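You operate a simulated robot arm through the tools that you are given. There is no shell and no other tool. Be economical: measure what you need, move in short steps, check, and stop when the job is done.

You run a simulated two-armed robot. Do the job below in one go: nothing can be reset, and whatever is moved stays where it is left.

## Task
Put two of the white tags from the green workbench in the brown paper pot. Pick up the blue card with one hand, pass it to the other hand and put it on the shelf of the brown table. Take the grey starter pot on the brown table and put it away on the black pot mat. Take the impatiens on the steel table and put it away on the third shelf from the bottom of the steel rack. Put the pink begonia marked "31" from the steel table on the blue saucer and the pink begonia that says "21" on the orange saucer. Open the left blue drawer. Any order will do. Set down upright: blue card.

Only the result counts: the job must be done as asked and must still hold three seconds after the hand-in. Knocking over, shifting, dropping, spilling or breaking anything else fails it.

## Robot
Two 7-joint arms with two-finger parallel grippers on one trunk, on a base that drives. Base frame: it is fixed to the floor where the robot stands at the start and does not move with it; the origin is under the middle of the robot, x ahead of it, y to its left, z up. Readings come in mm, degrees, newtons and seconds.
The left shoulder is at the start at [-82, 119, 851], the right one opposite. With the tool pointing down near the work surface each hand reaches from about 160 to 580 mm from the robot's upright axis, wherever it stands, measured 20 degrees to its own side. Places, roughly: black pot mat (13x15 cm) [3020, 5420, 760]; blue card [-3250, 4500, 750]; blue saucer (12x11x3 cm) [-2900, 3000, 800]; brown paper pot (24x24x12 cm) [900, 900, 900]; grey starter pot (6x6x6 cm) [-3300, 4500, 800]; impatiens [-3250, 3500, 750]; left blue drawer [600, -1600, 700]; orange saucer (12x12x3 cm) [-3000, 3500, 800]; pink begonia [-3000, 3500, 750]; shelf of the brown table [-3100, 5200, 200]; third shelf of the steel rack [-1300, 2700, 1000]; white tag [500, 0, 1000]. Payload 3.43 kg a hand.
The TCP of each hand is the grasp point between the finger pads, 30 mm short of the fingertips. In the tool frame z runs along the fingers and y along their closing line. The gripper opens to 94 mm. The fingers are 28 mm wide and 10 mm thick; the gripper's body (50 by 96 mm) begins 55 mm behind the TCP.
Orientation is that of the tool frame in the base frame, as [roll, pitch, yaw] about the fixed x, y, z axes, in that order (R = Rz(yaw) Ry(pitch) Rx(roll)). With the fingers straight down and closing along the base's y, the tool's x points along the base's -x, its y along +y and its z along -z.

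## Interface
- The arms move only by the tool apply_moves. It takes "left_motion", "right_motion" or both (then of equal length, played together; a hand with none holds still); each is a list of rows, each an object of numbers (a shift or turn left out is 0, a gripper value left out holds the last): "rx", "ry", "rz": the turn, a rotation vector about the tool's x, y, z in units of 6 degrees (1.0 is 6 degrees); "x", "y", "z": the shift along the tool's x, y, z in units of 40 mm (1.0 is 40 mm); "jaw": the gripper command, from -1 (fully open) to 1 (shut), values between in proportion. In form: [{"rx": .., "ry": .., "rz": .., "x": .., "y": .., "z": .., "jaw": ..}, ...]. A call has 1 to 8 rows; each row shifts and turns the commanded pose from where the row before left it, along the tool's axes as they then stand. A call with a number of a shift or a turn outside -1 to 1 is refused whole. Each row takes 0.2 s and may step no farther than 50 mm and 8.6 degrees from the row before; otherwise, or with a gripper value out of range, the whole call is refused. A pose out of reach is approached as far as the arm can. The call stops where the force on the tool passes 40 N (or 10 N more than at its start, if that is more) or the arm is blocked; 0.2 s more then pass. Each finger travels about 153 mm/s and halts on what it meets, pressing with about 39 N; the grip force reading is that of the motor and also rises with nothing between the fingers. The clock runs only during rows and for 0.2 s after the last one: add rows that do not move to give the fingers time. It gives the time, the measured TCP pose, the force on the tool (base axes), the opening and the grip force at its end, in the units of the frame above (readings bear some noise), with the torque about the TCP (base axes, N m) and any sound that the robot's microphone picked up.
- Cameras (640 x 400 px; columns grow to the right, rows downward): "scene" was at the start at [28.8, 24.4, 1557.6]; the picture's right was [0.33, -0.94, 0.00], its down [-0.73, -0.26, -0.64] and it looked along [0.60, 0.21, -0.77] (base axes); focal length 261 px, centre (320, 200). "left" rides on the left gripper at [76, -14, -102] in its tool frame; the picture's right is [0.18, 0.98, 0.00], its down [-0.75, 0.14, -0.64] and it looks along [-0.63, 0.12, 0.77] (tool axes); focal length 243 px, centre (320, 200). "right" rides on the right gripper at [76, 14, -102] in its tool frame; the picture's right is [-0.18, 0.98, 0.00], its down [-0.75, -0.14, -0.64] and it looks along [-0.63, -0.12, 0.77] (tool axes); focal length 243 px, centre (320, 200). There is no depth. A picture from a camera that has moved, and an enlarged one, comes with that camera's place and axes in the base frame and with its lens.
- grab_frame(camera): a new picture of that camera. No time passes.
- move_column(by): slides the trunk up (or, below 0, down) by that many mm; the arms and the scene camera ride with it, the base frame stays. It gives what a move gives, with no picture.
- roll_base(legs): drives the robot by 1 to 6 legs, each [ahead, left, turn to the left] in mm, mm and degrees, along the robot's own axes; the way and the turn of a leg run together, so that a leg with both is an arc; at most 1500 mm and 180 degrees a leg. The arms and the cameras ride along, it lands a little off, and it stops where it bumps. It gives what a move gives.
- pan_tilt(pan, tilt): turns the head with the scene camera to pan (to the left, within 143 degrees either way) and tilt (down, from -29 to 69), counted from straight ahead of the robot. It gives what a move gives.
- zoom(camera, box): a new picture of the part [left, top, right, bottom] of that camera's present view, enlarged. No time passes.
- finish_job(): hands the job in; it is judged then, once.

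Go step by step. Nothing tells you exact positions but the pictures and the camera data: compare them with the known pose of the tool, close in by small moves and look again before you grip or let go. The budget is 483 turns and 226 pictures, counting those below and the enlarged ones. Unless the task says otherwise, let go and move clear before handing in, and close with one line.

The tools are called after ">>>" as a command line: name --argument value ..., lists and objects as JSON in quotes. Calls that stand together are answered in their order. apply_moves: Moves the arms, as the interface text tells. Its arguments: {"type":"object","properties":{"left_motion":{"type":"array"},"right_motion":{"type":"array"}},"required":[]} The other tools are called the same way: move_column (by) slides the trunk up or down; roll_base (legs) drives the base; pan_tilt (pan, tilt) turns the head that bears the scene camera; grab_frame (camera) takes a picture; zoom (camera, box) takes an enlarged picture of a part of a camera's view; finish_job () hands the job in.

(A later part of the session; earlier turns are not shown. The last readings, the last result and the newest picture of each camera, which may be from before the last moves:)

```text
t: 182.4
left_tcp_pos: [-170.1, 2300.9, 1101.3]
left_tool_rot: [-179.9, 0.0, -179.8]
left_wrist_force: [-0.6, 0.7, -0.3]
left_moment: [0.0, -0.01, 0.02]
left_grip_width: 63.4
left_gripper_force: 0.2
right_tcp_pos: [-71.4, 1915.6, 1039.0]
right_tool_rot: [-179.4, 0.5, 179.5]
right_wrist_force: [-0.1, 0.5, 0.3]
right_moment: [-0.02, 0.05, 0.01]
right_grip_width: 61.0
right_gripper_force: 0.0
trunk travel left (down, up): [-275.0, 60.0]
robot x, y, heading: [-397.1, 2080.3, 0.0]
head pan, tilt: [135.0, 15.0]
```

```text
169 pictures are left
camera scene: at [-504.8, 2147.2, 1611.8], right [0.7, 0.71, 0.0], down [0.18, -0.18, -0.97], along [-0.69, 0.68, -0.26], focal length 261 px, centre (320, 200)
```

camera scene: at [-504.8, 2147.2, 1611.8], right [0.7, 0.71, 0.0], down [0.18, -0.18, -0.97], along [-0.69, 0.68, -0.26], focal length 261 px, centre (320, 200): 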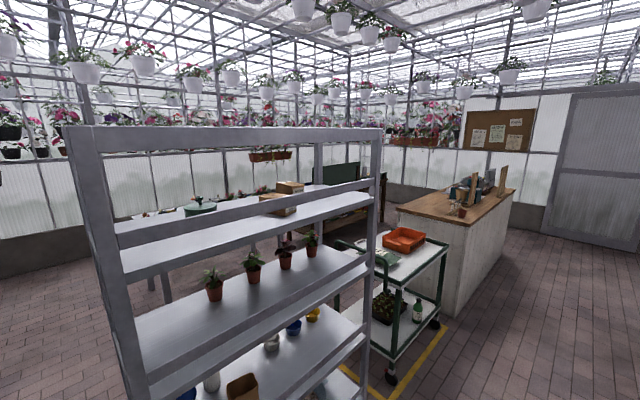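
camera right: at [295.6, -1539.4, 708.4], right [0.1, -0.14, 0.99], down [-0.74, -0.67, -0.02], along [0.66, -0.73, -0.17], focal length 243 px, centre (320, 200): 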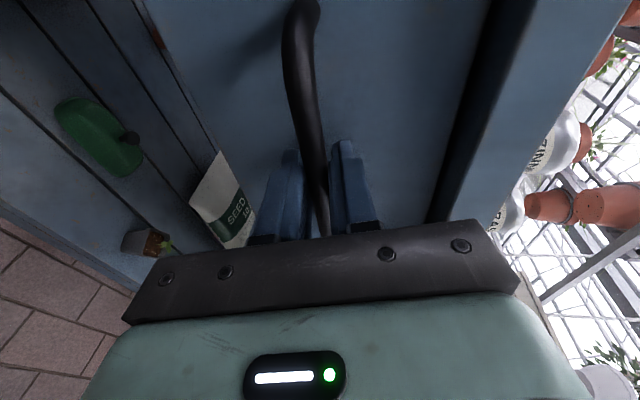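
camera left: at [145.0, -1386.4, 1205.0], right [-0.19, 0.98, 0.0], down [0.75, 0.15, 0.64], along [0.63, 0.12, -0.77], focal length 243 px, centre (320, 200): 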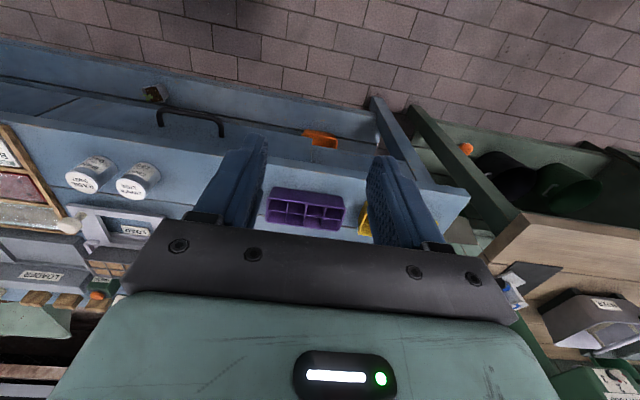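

The rack stands to my left front; the third shelf holds a row of potted plants. I turn the robot to face west and look along the way to the tables.

>>> roll_base --legs '[[0, 0, 150]]'

>>> pan_tilt --pan 20 --tilt 15

>>> grab_frame --camera "scene"

>>> pan_tilt --pan -30 --tilt 20

>>> grab_frame --camera "scene"

```text
t: 188.9
left_tcp_pos: [-699.5, 2007.8, 1101.5]
left_tool_rot: [-179.9, 0.0, -30.0]
left_wrist_force: [0.6, 0.4, -0.5]
left_moment: [0.02, -0.02, 0.01]
left_grip_width: 63.6
left_gripper_force: 0.0
right_tcp_pos: [-589.7, 2390.5, 1039.7]
right_tool_rot: [-179.3, 0.6, -30.8]
right_wrist_force: [-0.4, 0.7, -0.3]
right_moment: [-0.02, 0.02, 0.02]
right_grip_width: 61.3
right_gripper_force: 0.0
trunk travel left (down, up): [-275.0, 60.0]
robot x, y, heading: [-397.2, 2079.5, 149.9]
head pan, tilt: [135.0, 15.0]
```

```text
t: 190.9
left_tcp_pos: [-699.7, 2007.4, 1102.0]
left_tool_rot: [180.0, -0.2, -30.0]
left_wrist_force: [0.1, -0.3, 0.7]
left_moment: [-0.01, 0.0, 0.01]
left_grip_width: 63.4
left_gripper_force: 0.0
right_tcp_pos: [-589.9, 2390.1, 1039.1]
right_tool_rot: [-179.3, 0.6, -30.8]
right_wrist_force: [-1.0, 1.2, 0.1]
right_moment: [0.01, 0.01, 0.0]
right_grip_width: 61.1
right_gripper_force: 0.0
trunk travel left (down, up): [-275.0, 60.0]
robot x, y, heading: [-396.1, 2084.7, 149.7]
head pan, tilt: [20.0, 15.0]
```

```text
168 pictures are left
camera scene: at [-448.4, 2075.7, 1611.8], right [0.17, 0.98, 0.0], down [0.25, -0.05, -0.97], along [-0.95, 0.17, -0.26], focal length 261 px, centre (320, 200)
```

scene: 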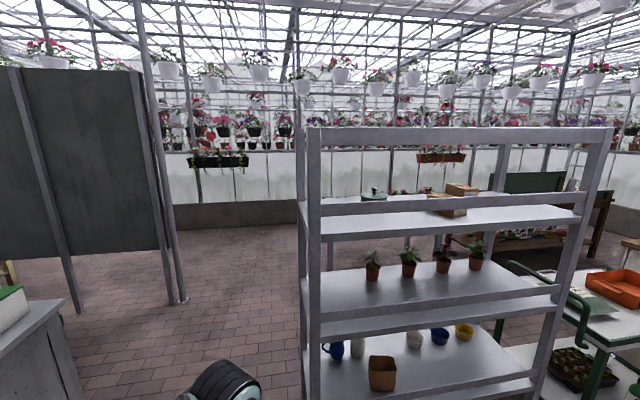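

```text
t: 192.1
left_tcp_pos: [-699.4, 2008.0, 1101.9]
left_tool_rot: [-180.0, -0.1, -30.0]
left_wrist_force: [0.7, 0.4, 1.2]
left_moment: [-0.02, 0.0, 0.0]
left_grip_width: 63.5
left_gripper_force: 0.1
right_tcp_pos: [-590.5, 2389.8, 1038.4]
right_tool_rot: [-179.3, 0.6, -30.8]
right_wrist_force: [0.7, 0.4, -0.3]
right_moment: [0.01, -0.01, -0.03]
right_grip_width: 60.9
right_gripper_force: 0.1
trunk travel left (down, up): [-275.0, 60.0]
robot x, y, heading: [-396.1, 2084.8, 149.7]
head pan, tilt: [-30.0, 20.0]
```

```text
167 pictures are left
camera scene: at [-403.0, 2140.1, 1603.7], right [0.87, 0.5, 0.0], down [0.17, -0.3, -0.94], along [-0.47, 0.81, -0.34], focal length 261 px, centre (320, 200)
```

scene: 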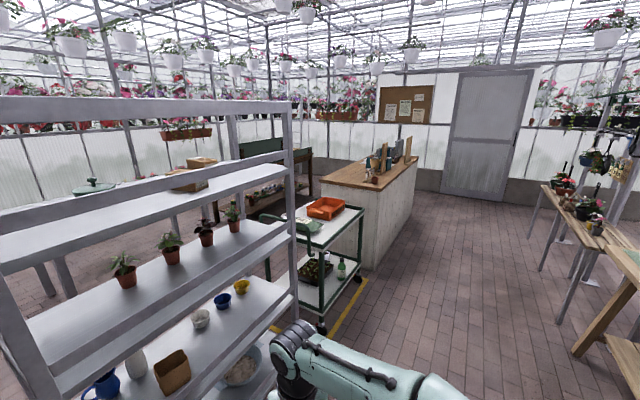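

The way west south of the rack is clear. I drive to about (−2200, 1700) facing west and look at the steel table.

>>> roll_base --legs '[[0, 0, 30], [0, 380, 0], [1500, 0, 0], [300, 0, 0]]'

>>> pan_tilt --pan -50 --tilt 20

>>> grab_frame --camera "scene"

```text
t: 206.2
left_tcp_pos: [-2450.0, 1473.4, 1101.7]
left_tool_rot: [179.9, -0.1, 1.1]
left_wrist_force: [1.6, 0.5, 0.0]
left_moment: [0.03, -0.02, 0.02]
left_grip_width: 63.8
left_gripper_force: 0.1
right_tcp_pos: [-2556.2, 1857.2, 1039.3]
right_tool_rot: [-179.3, 0.7, 0.4]
right_wrist_force: [0.0, 0.1, -0.9]
right_moment: [-0.01, -0.02, -0.02]
right_grip_width: 61.2
right_gripper_force: 0.0
trunk travel left (down, up): [-275.0, 60.0]
robot x, y, heading: [-2227.2, 1696.7, -179.0]
head pan, tilt: [-30.0, 20.0]
```

```text
t: 207.1
left_tcp_pos: [-2451.2, 1473.8, 1101.8]
left_tool_rot: [-180.0, -0.1, 1.2]
left_wrist_force: [-0.6, 0.0, -0.7]
left_moment: [0.0, 0.0, 0.04]
left_grip_width: 63.6
left_gripper_force: 0.0
right_tcp_pos: [-2554.6, 1856.9, 1039.0]
right_tool_rot: [-179.3, 0.6, 0.4]
right_wrist_force: [0.7, 0.0, 0.5]
right_moment: [-0.02, 0.0, 0.04]
right_grip_width: 61.0
right_gripper_force: 0.0
trunk travel left (down, up): [-275.0, 60.0]
robot x, y, heading: [-2229.7, 1695.9, -178.5]
head pan, tilt: [-50.0, 20.0]
```

```text
166 pictures are left
camera scene: at [-2245.4, 1765.0, 1603.7], right [0.75, 0.66, 0.0], down [0.23, -0.26, -0.94], along [-0.62, 0.71, -0.34], focal length 261 px, centre (320, 200)
```

scene: 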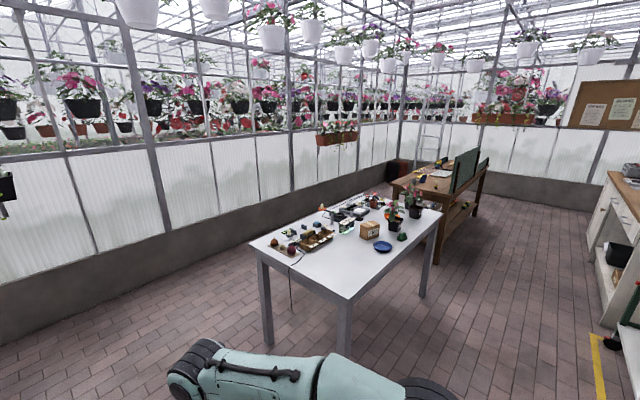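

The steel table spans about x −3580…−2820, y 2590…4000. I drive along its east side.

>>> roll_base --legs '[[0, -1500, -1.3], [100, 0, 0]]'

>>> pan_tilt --pan 0 --tilt 35

>>> grab_frame --camera "scene"

```text
t: 221.3
left_tcp_pos: [-2563.4, 3009.3, 1101.9]
left_tool_rot: [-179.9, 0.0, -0.4]
left_wrist_force: [-0.2, 0.5, 0.1]
left_moment: [0.03, -0.03, 0.01]
left_grip_width: 63.5
left_gripper_force: 0.1
right_tcp_pos: [-2657.9, 3396.2, 1039.5]
right_tool_rot: [-179.4, 0.6, -1.3]
right_wrist_force: [-0.2, 0.6, 0.8]
right_moment: [0.0, 0.0, -0.02]
right_grip_width: 61.0
right_gripper_force: 0.0
trunk travel left (down, up): [-275.0, 60.0]
robot x, y, heading: [-2335.0, 3226.4, 179.8]
head pan, tilt: [-50.0, 20.0]
```

```text
t: 222.5
left_tcp_pos: [-2563.7, 3009.6, 1102.3]
left_tool_rot: [179.9, -0.1, -0.4]
left_wrist_force: [0.2, -0.2, 0.5]
left_moment: [0.01, 0.0, 0.01]
left_grip_width: 63.6
left_gripper_force: 0.1
right_tcp_pos: [-2658.1, 3396.9, 1040.0]
right_tool_rot: [-179.4, 0.6, -1.2]
right_wrist_force: [-0.3, -0.5, 0.0]
right_moment: [0.03, 0.0, -0.01]
right_grip_width: 61.2
right_gripper_force: 0.0
trunk travel left (down, up): [-275.0, 60.0]
robot x, y, heading: [-2335.5, 3223.4, 179.6]
head pan, tilt: [0.0, 35.0]
```

```text
165 pictures are left
camera scene: at [-2379.2, 3224.6, 1579.9], right [0.01, 1.0, 0.0], down [0.57, 0.0, -0.82], along [-0.82, 0.01, -0.57], focal length 261 px, centre (320, 200)
```

scene: 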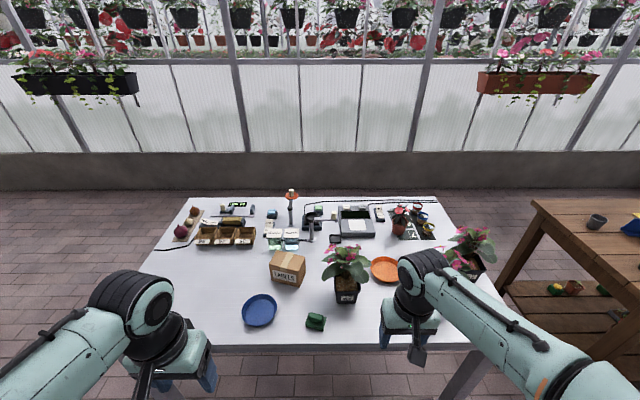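

>>> zoom --camera "scene" --box '[220, 180, 500, 345]'

>>> zoom --camera "scene" --box '[370, 190, 510, 290]'

>>> zoom --camera "scene" --box '[160, 185, 340, 290]'

>>> grab_frame --camera "right"

```text
2.29 times, centred on (360, 262) of scene
camera zoom: at [-2379.2, 3224.6, 1579.9], right [0.01, 1.0, 0.0], down [0.57, 0.0, -0.82], along [-0.82, 0.01, -0.57], focal length 597 px, centre (229, 57)
```

zoom: 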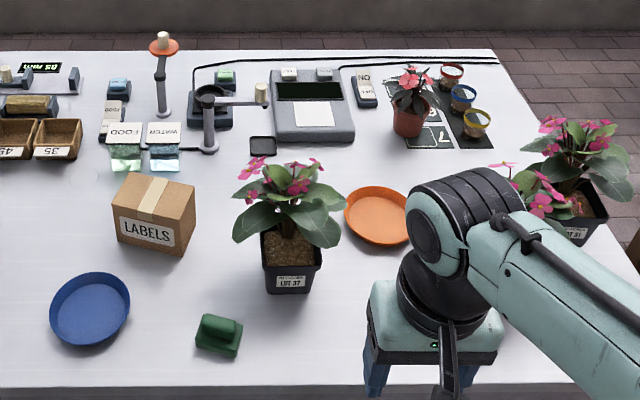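

```text
4.00 times, centred on (440, 240) of scene
camera zoom: at [-2379.2, 3224.6, 1579.9], right [0.01, 1.0, 0.0], down [0.57, 0.0, -0.82], along [-0.82, 0.01, -0.57], focal length 1045 px, centre (-160, 40)
```

zoom: 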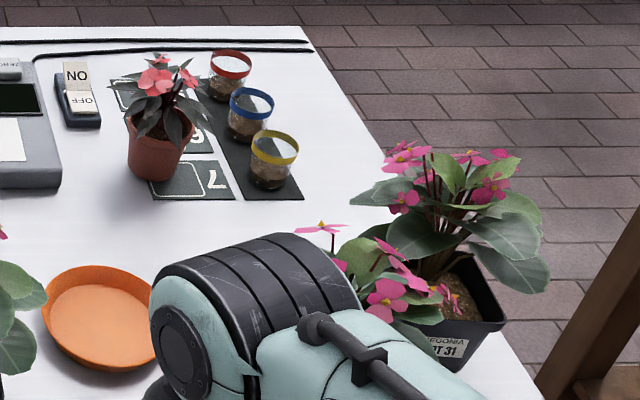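

```text
3.56 times, centred on (250, 238) of scene
camera zoom: at [-2379.2, 3224.6, 1579.9], right [0.01, 1.0, 0.0], down [0.57, 0.0, -0.82], along [-0.82, 0.01, -0.57], focal length 929 px, centre (569, 67)
```

zoom: 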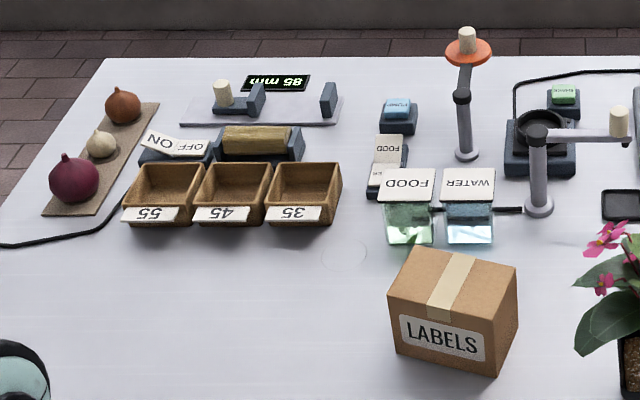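

```text
161 pictures are left
camera right: at [-2580.3, 3379.1, 1140.3], right [-0.2, -0.98, -0.01], down [-0.74, 0.15, 0.65], along [-0.64, 0.14, -0.76], focal length 243 px, centre (320, 200)
```

right: 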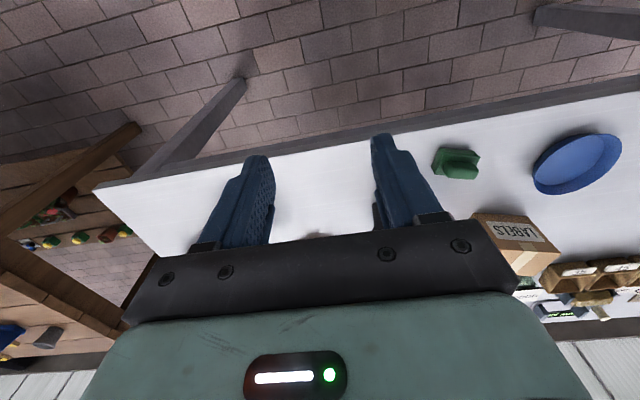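

The middle begonia's label reads roughly "LOT 37", the right one "LOT 31". I move the right arm back to see what it hides, and zoom on labels.

>>> apply_moves --right_motion '[{"x": 1}, {"x": 1}, {"y": -1}, {"y": -1}, {"y": -1}]'

>>> zoom --camera "scene" --box '[320, 190, 520, 310]'

>>> zoom --camera "scene" --box '[325, 285, 365, 310]'

```text
t: 223.7
left_tcp_pos: [-2562.7, 3010.7, 1101.9]
left_tool_rot: [179.9, -0.1, -0.4]
left_wrist_force: [-0.4, 0.3, 0.6]
left_moment: [0.03, 0.0, 0.01]
left_grip_width: 63.6
left_gripper_force: 0.1
right_tcp_pos: [-2571.9, 3516.1, 1041.1]
right_tool_rot: [-179.4, 0.6, -1.0]
right_wrist_force: [0.5, -0.4, -0.7]
right_moment: [0.01, -0.02, 0.0]
right_grip_width: 61.1
right_gripper_force: 0.0
trunk travel left (down, up): [-275.0, 60.0]
robot x, y, heading: [-2334.9, 3228.3, 179.7]
head pan, tilt: [0.0, 35.0]
```

```text
3.20 times, centred on (420, 250) of scene
camera zoom: at [-2379.2, 3225.0, 1579.8], right [0.01, 1.0, 0.0], down [0.57, 0.0, -0.82], along [-0.82, 0.01, -0.57], focal length 836 px, centre (0, 40)
```

zoom: 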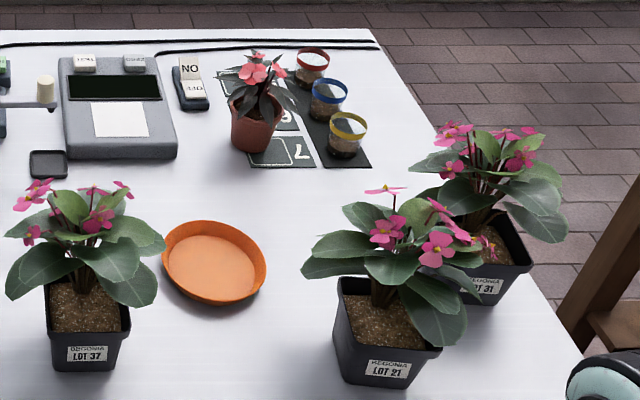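

```text
16.00 times, centred on (345, 298) of scene
camera zoom: at [-2379.2, 3225.0, 1579.8], right [0.01, 1.0, 0.0], down [0.57, 0.0, -0.82], along [-0.82, 0.01, -0.57], focal length 4179 px, centre (-80, -1360)
```

zoom: 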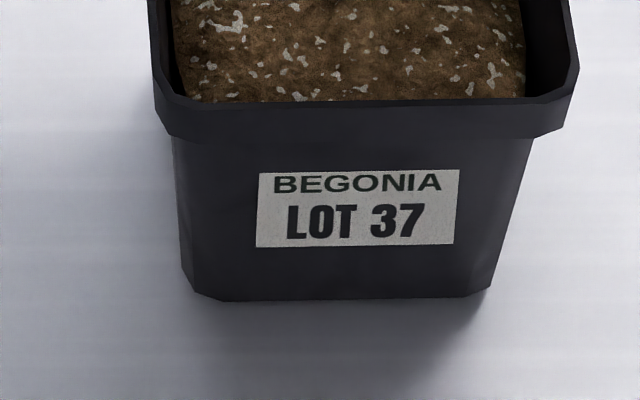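

Three begonias: LOT 37 (leave), LOT 21 → orange saucer, LOT 31 → blue saucer; the impatiens is in the red pot at the back. I'll pitch the right hand to about 30° below horizontal to grip the pots from the front beneath the leaves. First I shift the base right and pitch the hand.

>>> roll_base --legs '[[0, -280, 0]]'

>>> apply_moves --right_motion '[{"x": -1}, {"x": -1, "ry": -1}, {"x": -1, "ry": -1}, {"ry": -1}, {"ry": -1}, {"ry": -1}, {"ry": -1}, {"ry": -1}]'

>>> apply_moves --right_motion '[{"ry": -1}, {"ry": -1}, {"ry": -1, "jaw": -1}]'

>>> grab_frame --camera "right"

>>> grab_frame --camera "scene"

```text
t: 226.7
left_tcp_pos: [-2560.7, 3286.1, 1102.6]
left_tool_rot: [180.0, -0.1, -0.3]
left_wrist_force: [-0.2, 0.0, 0.1]
left_moment: [-0.02, -0.03, 0.0]
left_grip_width: 63.7
left_gripper_force: 0.0
right_tcp_pos: [-2570.0, 3792.4, 1040.2]
right_tool_rot: [-179.4, 0.5, -1.1]
right_wrist_force: [0.6, 0.7, 0.1]
right_moment: [0.01, 0.02, -0.01]
right_grip_width: 61.1
right_gripper_force: 0.1
trunk travel left (down, up): [-275.0, 60.0]
robot x, y, heading: [-2334.0, 3507.8, 179.6]
head pan, tilt: [0.0, 35.0]
```

```text
t: 228.5
left_tcp_pos: [-2560.1, 3287.0, 1102.1]
left_tool_rot: [179.9, -0.1, -0.3]
left_wrist_force: [0.6, -0.3, 0.0]
left_moment: [-0.01, 0.02, -0.01]
left_grip_width: 63.6
left_gripper_force: 0.1
right_tcp_pos: [-2690.9, 3794.6, 1046.2]
right_tool_rot: [-179.0, 42.7, -0.5]
right_wrist_force: [-0.1, 1.0, 0.1]
right_moment: [0.0, -0.02, -0.03]
right_grip_width: 61.2
right_gripper_force: 0.1
trunk travel left (down, up): [-275.0, 60.0]
robot x, y, heading: [-2331.7, 3502.6, 179.8]
head pan, tilt: [0.0, 35.0]
```

```text
t: 229.3
left_tcp_pos: [-2561.0, 3287.6, 1102.1]
left_tool_rot: [180.0, -0.1, -0.3]
left_wrist_force: [0.5, 0.9, 0.0]
left_moment: [0.01, -0.01, 0.02]
left_grip_width: 63.8
left_gripper_force: 0.0
right_tcp_pos: [-2691.3, 3794.0, 1046.7]
right_tool_rot: [-178.7, 60.7, 0.1]
right_wrist_force: [0.2, 0.5, -0.7]
right_moment: [-0.02, -0.02, -0.02]
right_grip_width: 94.1
right_gripper_force: 0.1
trunk travel left (down, up): [-275.0, 60.0]
robot x, y, heading: [-2329.8, 3501.0, 179.6]
head pan, tilt: [0.0, 35.0]
```

```text
158 pictures are left
camera right: at [-2564.0, 3777.4, 1028.5], right [-0.11, -0.98, 0.15], down [0.19, 0.13, 0.97], along [-0.97, 0.13, 0.18], focal length 243 px, centre (320, 200)
```

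right: 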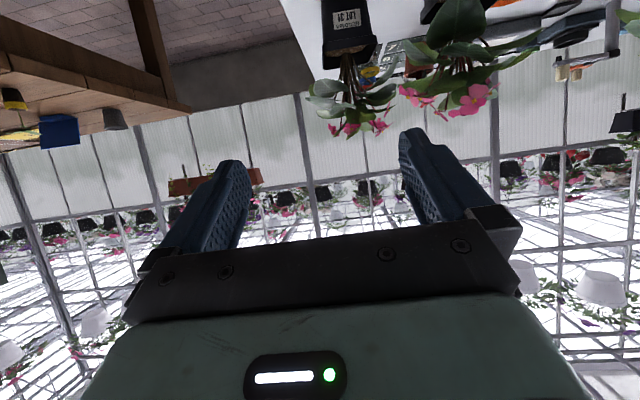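

```text
157 pictures are left
camera scene: at [-2377.4, 3501.9, 1579.8], right [0.01, 1.0, 0.0], down [0.57, 0.0, -0.82], along [-0.82, 0.0, -0.57], focal length 261 px, centre (320, 200)
```

scene: 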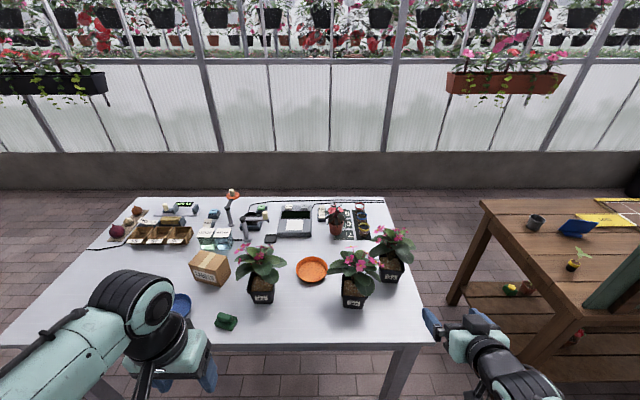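

>>> zoom --camera "scene" --box '[290, 190, 450, 315]'

```text
3.20 times, centred on (370, 252) of scene
camera zoom: at [-2377.4, 3501.9, 1579.8], right [0.01, 1.0, 0.0], down [0.57, 0.0, -0.82], along [-0.82, 0.0, -0.57], focal length 836 px, centre (160, 32)
```

zoom: 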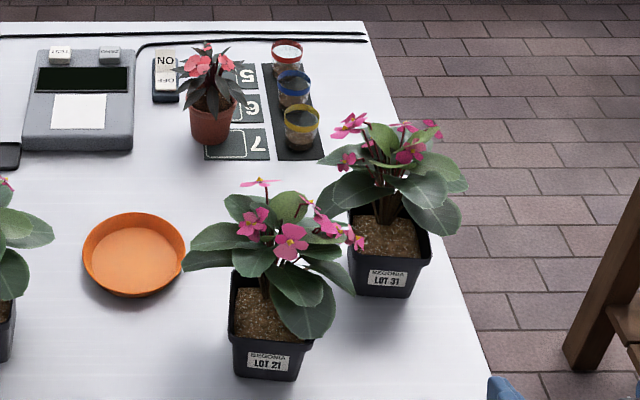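

Triangulating from the two views: table top z≈812, LOT 21 pot centre ≈(−2900, 3608), LOT 31 ≈(−2990, 3743), orange saucer ≈(−3019, 3472), impatiens ≈(−3228, 3570). I bring the right hand in front of LOT 21.

>>> apply_moves --right_motion '[{"x": 0.35, "y": 0.93, "z": 0.54}, {"x": 0.35, "y": 0.93, "z": 0.54}, {"x": 0.35, "y": 0.93, "z": 0.54}, {"x": 0.35, "y": 0.93, "z": 0.54}, {"x": 0.35, "y": 0.93, "z": 0.54}]'

>>> grab_frame --camera "right"

>>> zoom --camera "scene" --box '[260, 210, 460, 360]'

```text
t: 230.5
left_tcp_pos: [-2561.8, 3285.9, 1101.3]
left_tool_rot: [180.0, -0.2, -0.3]
left_wrist_force: [0.1, -0.2, 0.2]
left_moment: [-0.01, -0.01, 0.0]
left_grip_width: 63.7
left_gripper_force: 0.0
right_tcp_pos: [-2753.3, 3611.2, 929.5]
right_tool_rot: [-178.4, 60.6, 0.2]
right_wrist_force: [0.3, -0.3, -0.4]
right_moment: [0.03, 0.0, 0.01]
right_grip_width: 93.8
right_gripper_force: 0.1
trunk travel left (down, up): [-275.0, 60.0]
robot x, y, heading: [-2332.5, 3504.4, 179.9]
head pan, tilt: [0.0, 35.0]
```

```text
155 pictures are left
camera right: at [-2627.0, 3594.1, 912.1], right [-0.11, -0.98, 0.15], down [0.19, 0.12, 0.97], along [-0.98, 0.14, 0.17], focal length 243 px, centre (320, 200)
```

right: 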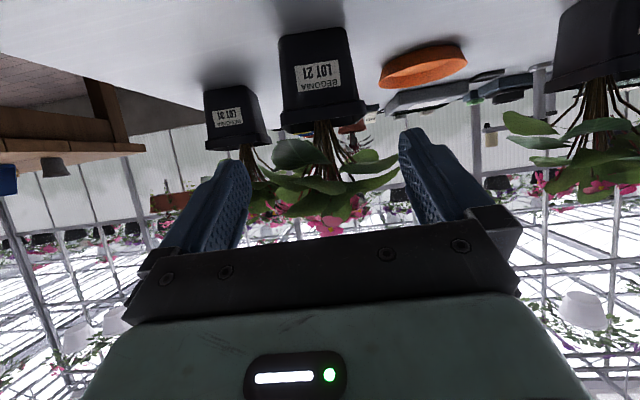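

```text
2.67 times, centred on (360, 285) of scene
camera zoom: at [-2378.1, 3501.2, 1579.8], right [0.01, 1.0, 0.0], down [0.57, 0.0, -0.82], along [-0.82, 0.01, -0.57], focal length 696 px, centre (213, -27)
```

zoom: 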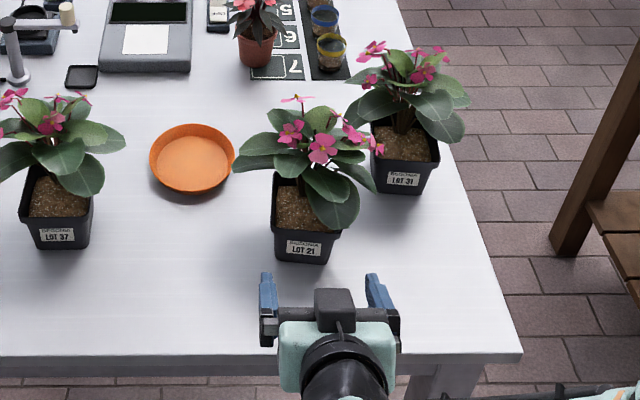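

Approach line is centred on the LOT 21 pot. I advance partway and check.

>>> apply_moves --right_motion '[{"z": 0.9, "y": 0.05, "x": 0.07}, {"z": 0.9}]'

>>> grab_frame --camera "right"

>>> zoom --camera "scene" --box '[300, 230, 420, 320]'

```text
t: 231.1
left_tcp_pos: [-2561.6, 3287.9, 1101.4]
left_tool_rot: [-179.9, -0.1, -0.2]
left_wrist_force: [-0.5, 0.4, 0.7]
left_moment: [0.02, -0.01, 0.03]
left_grip_width: 63.4
left_gripper_force: 0.1
right_tcp_pos: [-2815.3, 3611.6, 893.7]
right_tool_rot: [-178.7, 60.6, 0.1]
right_wrist_force: [-0.3, -0.2, -0.4]
right_moment: [0.03, 0.02, -0.05]
right_grip_width: 94.2
right_gripper_force: 0.0
trunk travel left (down, up): [-275.0, 60.0]
robot x, y, heading: [-2333.4, 3506.3, 179.6]
head pan, tilt: [0.0, 35.0]
```

```text
153 pictures are left
camera right: at [-2688.4, 3594.1, 876.1], right [-0.11, -0.98, 0.15], down [0.19, 0.13, 0.97], along [-0.98, 0.13, 0.18], focal length 243 px, centre (320, 200)
```

right: 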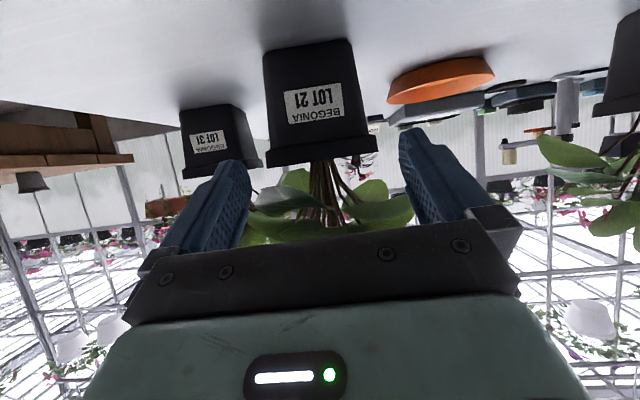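

```text
4.44 times, centred on (360, 275) of scene
camera zoom: at [-2377.7, 3502.0, 1579.8], right [0.01, 1.0, 0.0], down [0.57, 0.0, -0.82], along [-0.82, 0.0, -0.57], focal length 1161 px, centre (142, -133)
```

zoom: 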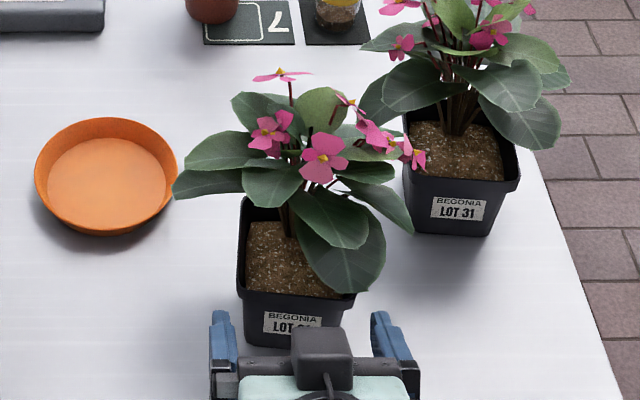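

>>> apply_moves --right_motion '[{"z": 0.9, "x": 0.09, "y": 0.02}, {"z": 0.87, "x": 0.09, "y": 0.02}]'

>>> grab_frame --camera "right"

>>> zoom --camera "scene" --box '[300, 230, 420, 320]'

```text
t: 231.7
left_tcp_pos: [-2561.4, 3286.4, 1101.8]
left_tool_rot: [-179.9, -0.2, -0.3]
left_wrist_force: [-0.1, 0.1, 1.1]
left_moment: [0.0, 0.03, -0.01]
left_grip_width: 63.2
left_gripper_force: 0.0
right_tcp_pos: [-2874.9, 3610.3, 851.9]
right_tool_rot: [-178.8, 60.7, 0.1]
right_wrist_force: [-1.0, -0.1, -0.6]
right_moment: [0.0, 0.03, -0.01]
right_grip_width: 93.9
right_gripper_force: 0.1
trunk travel left (down, up): [-275.0, 60.0]
robot x, y, heading: [-2331.5, 3502.9, 179.8]
head pan, tilt: [0.0, 35.0]
```

```text
151 pictures are left
camera right: at [-2747.6, 3593.8, 833.2], right [-0.11, -0.98, 0.15], down [0.19, 0.13, 0.97], along [-0.98, 0.13, 0.18], focal length 243 px, centre (320, 200)
```

right: 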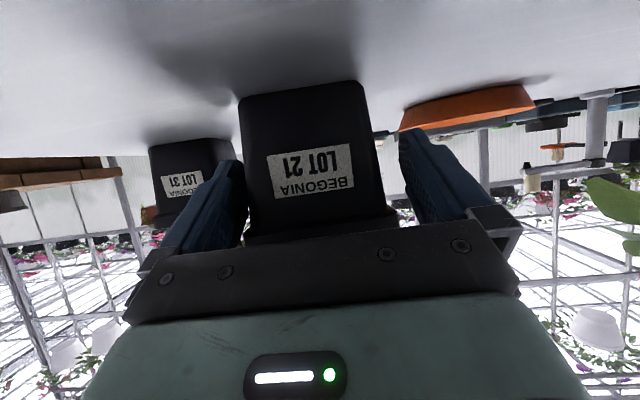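

```text
4.44 times, centred on (360, 275) of scene
camera zoom: at [-2377.7, 3502.0, 1579.8], right [0.01, 1.0, 0.0], down [0.57, 0.0, -0.82], along [-0.82, 0.0, -0.57], focal length 1161 px, centre (142, -133)
```

zoom: 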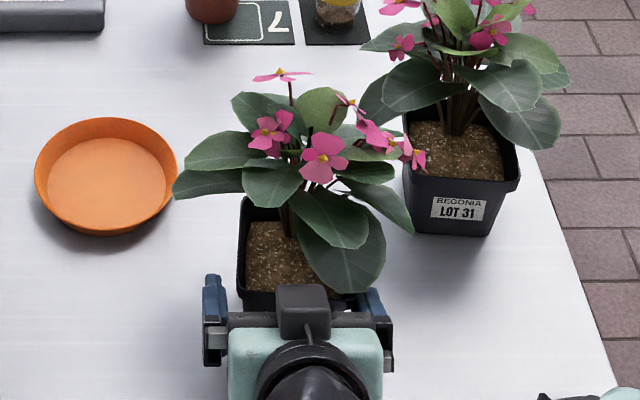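

The pot is between the fingers, slightly towards +y. I nudge 4 mm and close.

>>> apply_moves --right_motion '[{"y": -0.1}, {"jaw": 0.3}, {}, {}]'

>>> grab_frame --camera "right"

```text
t: 232.7
left_tcp_pos: [-2561.5, 3286.8, 1101.9]
left_tool_rot: [-179.9, -0.1, -0.3]
left_wrist_force: [1.0, -0.1, 0.3]
left_moment: [0.01, -0.02, -0.03]
left_grip_width: 63.5
left_gripper_force: 0.0
right_tcp_pos: [-2873.1, 3613.7, 851.0]
right_tool_rot: [-178.7, 60.5, 0.2]
right_wrist_force: [-0.8, -0.5, 0.3]
right_moment: [0.05, 0.08, 0.0]
right_grip_width: 85.3
right_gripper_force: 39.0
trunk travel left (down, up): [-275.0, 60.0]
robot x, y, heading: [-2332.9, 3500.2, 180.0]
head pan, tilt: [0.0, 35.0]
```

```text
149 pictures are left
camera right: at [-2746.5, 3598.0, 833.7], right [-0.11, -0.98, 0.15], down [0.19, 0.13, 0.97], along [-0.98, 0.13, 0.17], focal length 243 px, centre (320, 200)
```

right: 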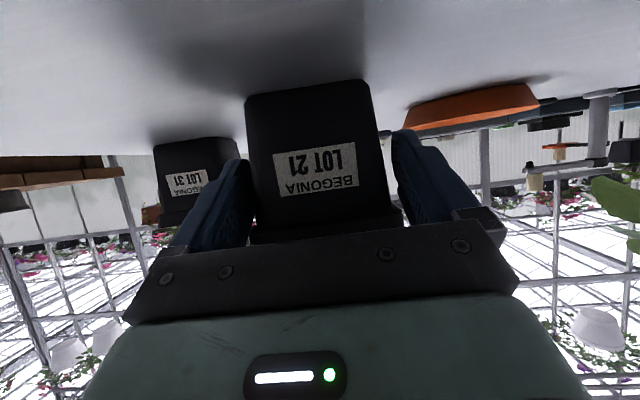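

Gripped at 85 mm, on the rim. I lift gently.

>>> apply_moves --right_motion '[{"x": -0.22, "z": -0.12}, {"x": -0.44, "z": -0.24}, {"x": -0.87, "z": -0.49}]'

>>> grab_frame --camera "right"

>>> zoom --camera "scene" --box '[280, 190, 440, 310]'

```text
t: 233.5
left_tcp_pos: [-2560.7, 3287.2, 1101.8]
left_tool_rot: [-180.0, 0.0, -0.4]
left_wrist_force: [0.3, 0.4, 0.9]
left_moment: [0.01, 0.02, 0.0]
left_grip_width: 63.7
left_gripper_force: 0.1
right_tcp_pos: [-2872.3, 3612.9, 921.8]
right_tool_rot: [-178.6, 60.7, -0.1]
right_wrist_force: [-0.8, -1.1, -0.1]
right_moment: [0.02, -0.01, 0.0]
right_grip_width: 32.9
right_gripper_force: 0.1
trunk travel left (down, up): [-275.0, 60.0]
robot x, y, heading: [-2333.9, 3499.9, 179.7]
head pan, tilt: [0.0, 35.0]
```

```text
148 pictures are left
camera right: at [-2745.8, 3596.7, 904.1], right [-0.11, -0.98, 0.15], down [0.19, 0.13, 0.97], along [-0.98, 0.13, 0.18], focal length 243 px, centre (320, 200)
```

right: 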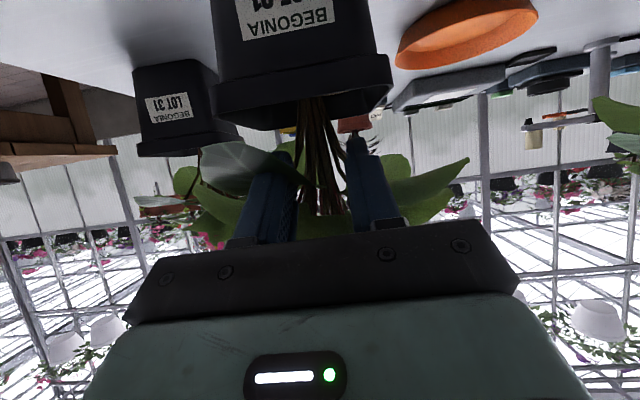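

```text
3.33 times, centred on (360, 250) of scene
camera zoom: at [-2376.6, 3501.6, 1579.9], right [0.01, 1.0, 0.0], down [0.57, 0.0, -0.82], along [-0.82, 0.0, -0.57], focal length 871 px, centre (187, 33)
```

zoom: 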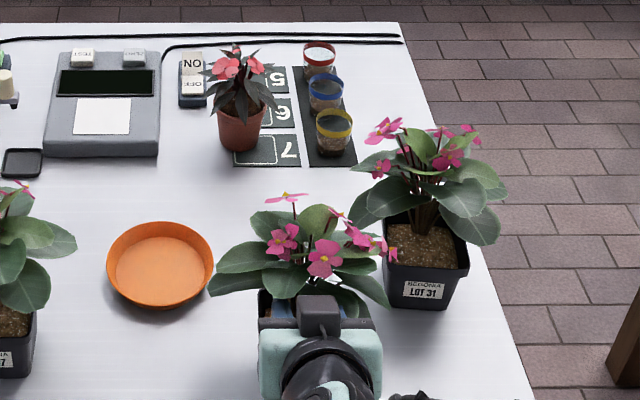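

The grip slipped off the rim but the pot stayed upright in place, and the foliage does not resist. A straight-down grip on the rim sides will be firmer: I raise the hand and turn it to vertical.

>>> apply_moves --right_motion '[{"x": -0.87, "z": -0.49}, {"x": -0.87, "z": -0.49}, {"x": -0.87, "z": -0.49}, {"ry": 1}, {"ry": 1}, {"ry": 1}, {"ry": 1}, {"ry": 1}]'

>>> apply_moves --right_motion '[{"ry": 1, "jaw": -1}, {"ry": 1}, {"ry": 1}, {"ry": 1}, {"ry": 1}, {"ry": 0.12, "rx": -0.2}]'

>>> grab_frame --camera "right"

>>> grab_frame --camera "scene"

```text
t: 235.3
left_tcp_pos: [-2561.5, 3286.6, 1101.5]
left_tool_rot: [-180.0, 0.0, -0.2]
left_wrist_force: [-0.3, 0.0, -0.2]
left_moment: [-0.01, -0.01, 0.02]
left_grip_width: 63.3
left_gripper_force: 0.1
right_tcp_pos: [-2873.7, 3611.6, 1041.1]
right_tool_rot: [-179.3, 30.5, -0.8]
right_wrist_force: [-0.3, -0.3, -0.3]
right_moment: [0.02, 0.0, 0.03]
right_grip_width: 33.0
right_gripper_force: 0.1
trunk travel left (down, up): [-275.0, 60.0]
robot x, y, heading: [-2330.9, 3501.6, 179.9]
head pan, tilt: [0.0, 35.0]
```

```text
t: 236.7
left_tcp_pos: [-2560.9, 3287.3, 1102.2]
left_tool_rot: [180.0, -0.1, -0.3]
left_wrist_force: [-0.1, 0.6, -0.2]
left_moment: [0.02, 0.0, -0.01]
left_grip_width: 63.2
left_gripper_force: 0.1
right_tcp_pos: [-2844.5, 3613.4, 1034.1]
right_tool_rot: [179.4, -0.3, -1.1]
right_wrist_force: [-0.4, -0.1, 0.0]
right_moment: [0.0, 0.01, -0.01]
right_grip_width: 94.2
right_gripper_force: 0.0
right hand out of reach, approached as far as the arm can: row 4, 5
trunk travel left (down, up): [-275.0, 60.0]
robot x, y, heading: [-2332.9, 3506.0, 179.8]
head pan, tilt: [0.0, 35.0]
```

```text
146 pictures are left
camera right: at [-2769.2, 3598.5, 1136.4], right [-0.2, -0.98, 0.01], down [-0.75, 0.16, 0.64], along [-0.63, 0.12, -0.77], focal length 243 px, centre (320, 200)
```

right: 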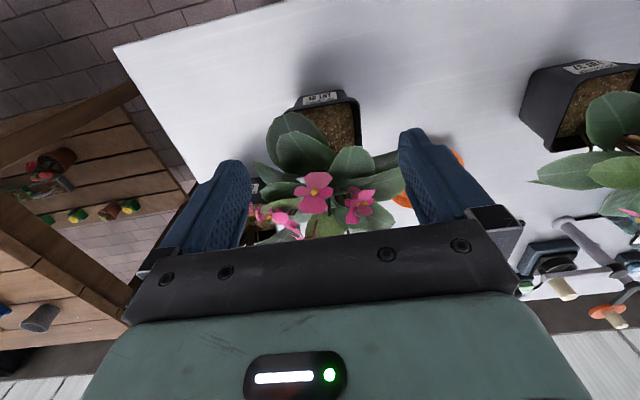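

```text
145 pictures are left
camera scene: at [-2377.7, 3501.6, 1579.8], right [0.01, 1.0, 0.0], down [0.57, 0.0, -0.82], along [-0.82, 0.01, -0.57], focal length 261 px, centre (320, 200)
```

scene: 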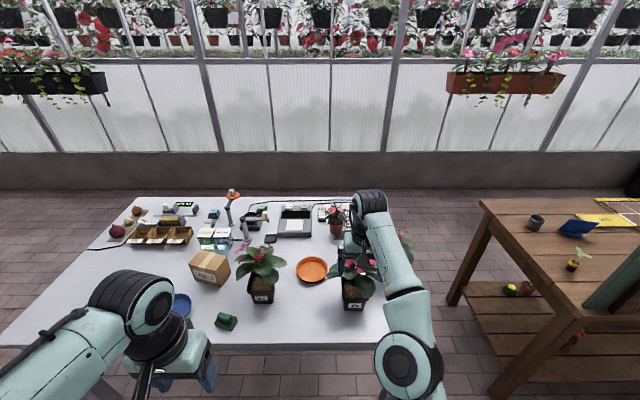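

Out of reach at height; I drive 105 mm closer and then retract the hand correspondingly to hover over the LOT 21 pot.

>>> roll_base --legs '[[105, 0, 0]]'

>>> grab_frame --camera "right"

```text
t: 237.9
left_tcp_pos: [-2665.4, 3287.9, 1101.1]
left_tool_rot: [179.9, 0.1, -0.3]
left_wrist_force: [-0.3, 0.0, 0.1]
left_moment: [0.0, -0.03, 0.01]
left_grip_width: 63.6
left_gripper_force: 0.1
right_tcp_pos: [-2950.1, 3613.4, 1034.9]
right_tool_rot: [179.5, -0.1, -1.1]
right_wrist_force: [-1.4, -0.3, 0.0]
right_moment: [0.03, -0.01, 0.01]
right_grip_width: 94.2
right_gripper_force: 0.0
trunk travel left (down, up): [-275.0, 60.0]
robot x, y, heading: [-2438.6, 3505.8, 180.0]
head pan, tilt: [0.0, 35.0]
```

```text
144 pictures are left
camera right: at [-2874.3, 3599.2, 1136.5], right [-0.2, -0.98, 0.01], down [-0.75, 0.16, 0.64], along [-0.63, 0.12, -0.77], focal length 243 px, centre (320, 200)
```

right: 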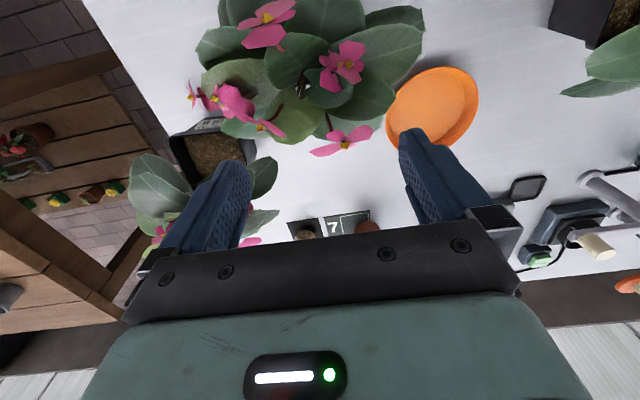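

>>> apply_moves --right_motion '[{"x": 0.72}, {"x": 0.71}, {"z": 0.9}, {"z": 0.9}]'

>>> grab_frame --camera "right"

>>> zoom --camera "scene" --box '[270, 220, 450, 360]'

```text
t: 238.9
left_tcp_pos: [-2666.9, 3286.5, 1101.3]
left_tool_rot: [-179.9, -0.1, -0.3]
left_wrist_force: [0.9, 0.2, -0.3]
left_moment: [-0.02, 0.01, -0.01]
left_grip_width: 63.5
left_gripper_force: 0.2
right_tcp_pos: [-2894.6, 3614.3, 962.7]
right_tool_rot: [179.4, -0.2, -1.0]
right_wrist_force: [-0.8, 0.4, 0.0]
right_moment: [0.0, -0.03, -0.02]
right_grip_width: 94.0
right_gripper_force: 0.2
trunk travel left (down, up): [-275.0, 60.0]
robot x, y, heading: [-2441.1, 3500.8, 179.8]
head pan, tilt: [0.0, 35.0]
```

```text
143 pictures are left
camera right: at [-2818.0, 3598.7, 1064.3], right [-0.2, -0.98, 0.01], down [-0.75, 0.16, 0.64], along [-0.63, 0.12, -0.77], focal length 243 px, centre (320, 200)
```

right: 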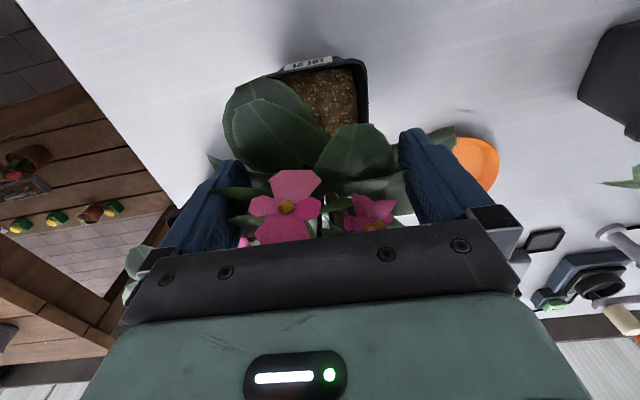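

```text
2.86 times, centred on (360, 290) of scene
camera zoom: at [-2482.6, 3502.5, 1579.8], right [0.01, 1.0, 0.0], down [0.57, 0.0, -0.82], along [-0.82, 0.0, -0.57], focal length 746 px, centre (206, -57)
```

zoom: 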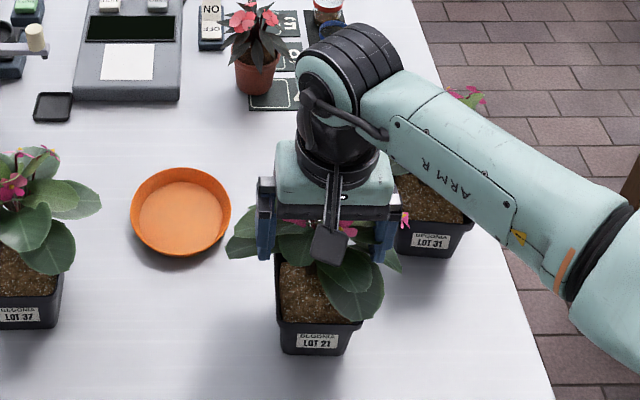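

Aligned. I descend to rim height.

>>> apply_moves --right_motion '[{"z": 0.8, "y": 0.03}, {"z": 0.8}, {"z": 0.55}]'

>>> grab_frame --camera "right"

>>> zoom --camera "scene" --box '[290, 240, 430, 350]'

```text
t: 239.7
left_tcp_pos: [-2665.8, 3287.4, 1101.2]
left_tool_rot: [180.0, -0.2, -0.3]
left_wrist_force: [0.3, 0.2, 0.5]
left_moment: [-0.02, -0.01, -0.04]
left_grip_width: 63.6
left_gripper_force: 0.0
right_tcp_pos: [-2892.6, 3610.9, 876.7]
right_tool_rot: [179.4, -0.3, -1.0]
right_wrist_force: [-0.3, 0.0, 0.3]
right_moment: [-0.03, -0.02, -0.03]
right_grip_width: 93.8
right_gripper_force: 0.0
trunk travel left (down, up): [-275.0, 60.0]
robot x, y, heading: [-2441.2, 3503.2, 179.7]
head pan, tilt: [0.0, 35.0]
```

```text
141 pictures are left
camera right: at [-2817.3, 3595.6, 977.8], right [-0.2, -0.98, 0.01], down [-0.75, 0.16, 0.64], along [-0.63, 0.12, -0.77], focal length 243 px, centre (320, 200)
```

right: 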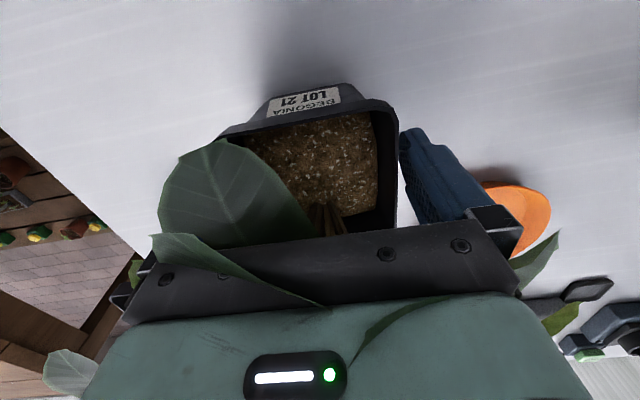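

```text
3.64 times, centred on (360, 295) of scene
camera zoom: at [-2483.7, 3502.8, 1579.7], right [0.01, 1.0, 0.0], down [0.57, 0.0, -0.82], along [-0.82, 0.0, -0.57], focal length 950 px, centre (174, -146)
```

zoom: 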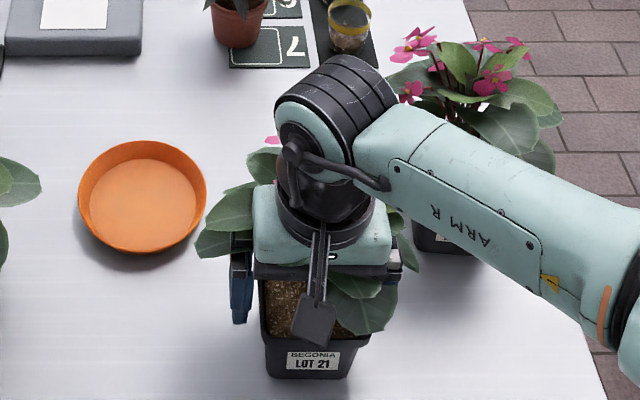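

>>> apply_moves --right_motion '[{"jaw": 0.5}, {}, {}, {}]'

>>> apply_moves --right_motion '[{"z": -0.25}, {"z": -0.5}]'

>>> zoom --camera "scene" --box '[290, 220, 430, 350]'

```text
t: 240.7
left_tcp_pos: [-2665.0, 3288.5, 1101.4]
left_tool_rot: [-180.0, -0.1, -0.3]
left_wrist_force: [0.0, 1.0, 0.3]
left_moment: [-0.02, 0.01, 0.0]
left_grip_width: 63.4
left_gripper_force: 0.1
right_tcp_pos: [-2893.1, 3610.8, 877.9]
right_tool_rot: [179.3, -0.1, -1.2]
right_wrist_force: [0.3, 0.2, 0.7]
right_moment: [-0.02, 0.0, 0.03]
right_grip_width: 87.8
right_gripper_force: 39.0
trunk travel left (down, up): [-275.0, 60.0]
robot x, y, heading: [-2434.9, 3506.9, 179.7]
head pan, tilt: [0.0, 35.0]
```

```text
t: 241.3
left_tcp_pos: [-2666.1, 3286.5, 1101.3]
left_tool_rot: [-180.0, -0.1, -0.3]
left_wrist_force: [-0.8, -0.9, -0.1]
left_moment: [0.02, -0.01, -0.02]
left_grip_width: 63.5
left_gripper_force: 0.0
right_tcp_pos: [-2892.0, 3611.7, 905.4]
right_tool_rot: [179.4, -0.1, -1.1]
right_wrist_force: [0.0, 0.2, -2.6]
right_moment: [0.01, -0.02, 0.01]
right_grip_width: 87.6
right_gripper_force: 38.6
trunk travel left (down, up): [-275.0, 60.0]
robot x, y, heading: [-2437.3, 3506.2, 179.6]
head pan, tilt: [0.0, 35.0]
```

```text
3.08 times, centred on (360, 285) of scene
camera zoom: at [-2482.5, 3502.5, 1579.8], right [0.01, 1.0, 0.0], down [0.57, 0.0, -0.82], along [-0.82, 0.0, -0.57], focal length 804 px, centre (197, -62)
```

zoom: 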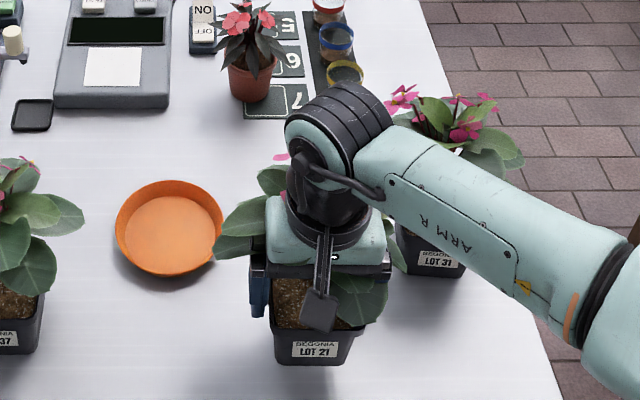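

LOT 21 is held firmly. I raise the trunk 60 mm, shift the base to put the saucer within reach, and look.

>>> move_column --by 58

>>> roll_base --legs '[[15, 135, 0]]'

>>> apply_moves --right_motion '[{"x": -0.9}, {"x": -0.9}, {"x": -0.5}]'

>>> grab_frame --camera "scene"

>>> grab_frame --camera "right"

```text
t: 242.3
left_tcp_pos: [-2666.0, 3288.4, 1158.9]
left_tool_rot: [-180.0, -0.1, -0.2]
left_wrist_force: [0.3, 0.6, -0.2]
left_moment: [-0.01, 0.0, 0.04]
left_grip_width: 63.7
left_gripper_force: 0.1
right_tcp_pos: [-2892.7, 3610.3, 963.8]
right_tool_rot: [179.4, -0.2, -1.1]
right_wrist_force: [0.1, -0.2, -2.4]
right_moment: [0.03, -0.06, 0.02]
right_grip_width: 87.8
right_gripper_force: 38.8
trunk travel left (down, up): [-333.0, 2.0]
robot x, y, heading: [-2439.3, 3502.5, 179.7]
head pan, tilt: [0.0, 35.0]
```

```text
t: 244.2
left_tcp_pos: [-2681.2, 3149.0, 1159.3]
left_tool_rot: [179.9, -0.2, -0.1]
left_wrist_force: [-0.3, 0.1, 0.1]
left_moment: [0.0, 0.01, 0.0]
left_grip_width: 63.2
left_gripper_force: 0.1
right_tcp_pos: [-2908.9, 3473.3, 964.2]
right_tool_rot: [179.4, -0.1, -1.0]
right_wrist_force: [0.1, 0.4, -2.5]
right_moment: [-0.02, 0.0, -0.03]
right_grip_width: 87.8
right_gripper_force: 39.0
trunk travel left (down, up): [-333.0, 2.0]
robot x, y, heading: [-2457.4, 3366.3, 179.8]
head pan, tilt: [0.0, 35.0]
```

```text
t: 244.9
left_tcp_pos: [-2681.1, 3150.2, 1159.4]
left_tool_rot: [-180.0, -0.1, -0.2]
left_wrist_force: [0.2, -0.6, -0.1]
left_moment: [0.01, 0.01, 0.03]
left_grip_width: 63.4
left_gripper_force: 0.1
right_tcp_pos: [-3000.7, 3475.5, 963.4]
right_tool_rot: [179.5, 0.0, -1.0]
right_wrist_force: [0.2, 0.2, -3.5]
right_moment: [-0.02, -0.01, 0.01]
right_grip_width: 87.5
right_gripper_force: 39.4
trunk travel left (down, up): [-333.0, 2.0]
robot x, y, heading: [-2456.7, 3366.5, 179.8]
head pan, tilt: [0.0, 35.0]
```

```text
138 pictures are left
camera scene: at [-2497.4, 3366.0, 1641.4], right [0.0, 1.0, 0.0], down [0.57, 0.0, -0.82], along [-0.82, 0.0, -0.57], focal length 261 px, centre (320, 200)
```

scene: 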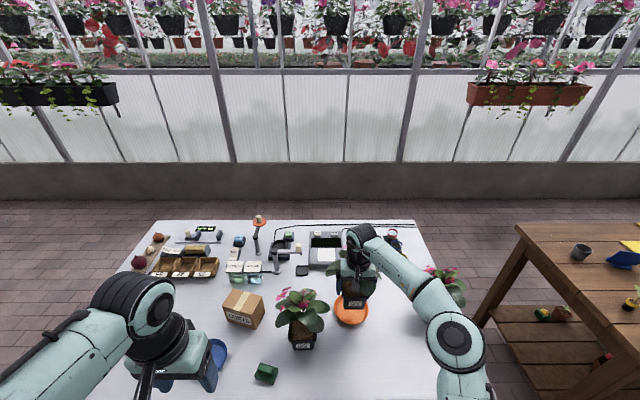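

```text
137 pictures are left
camera right: at [-2924.6, 3461.1, 1065.9], right [-0.2, -0.98, 0.01], down [-0.75, 0.16, 0.64], along [-0.63, 0.12, -0.77], focal length 243 px, centre (320, 200)
```

right: 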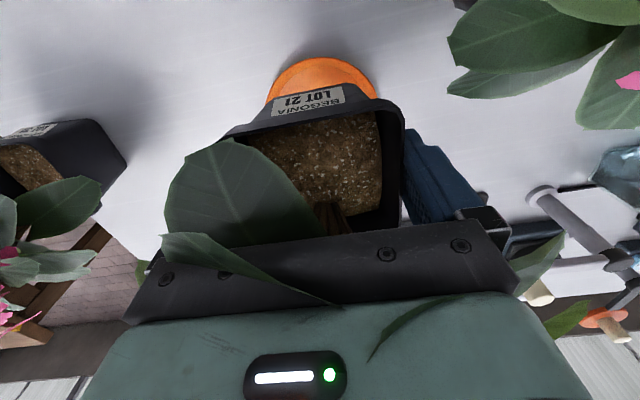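

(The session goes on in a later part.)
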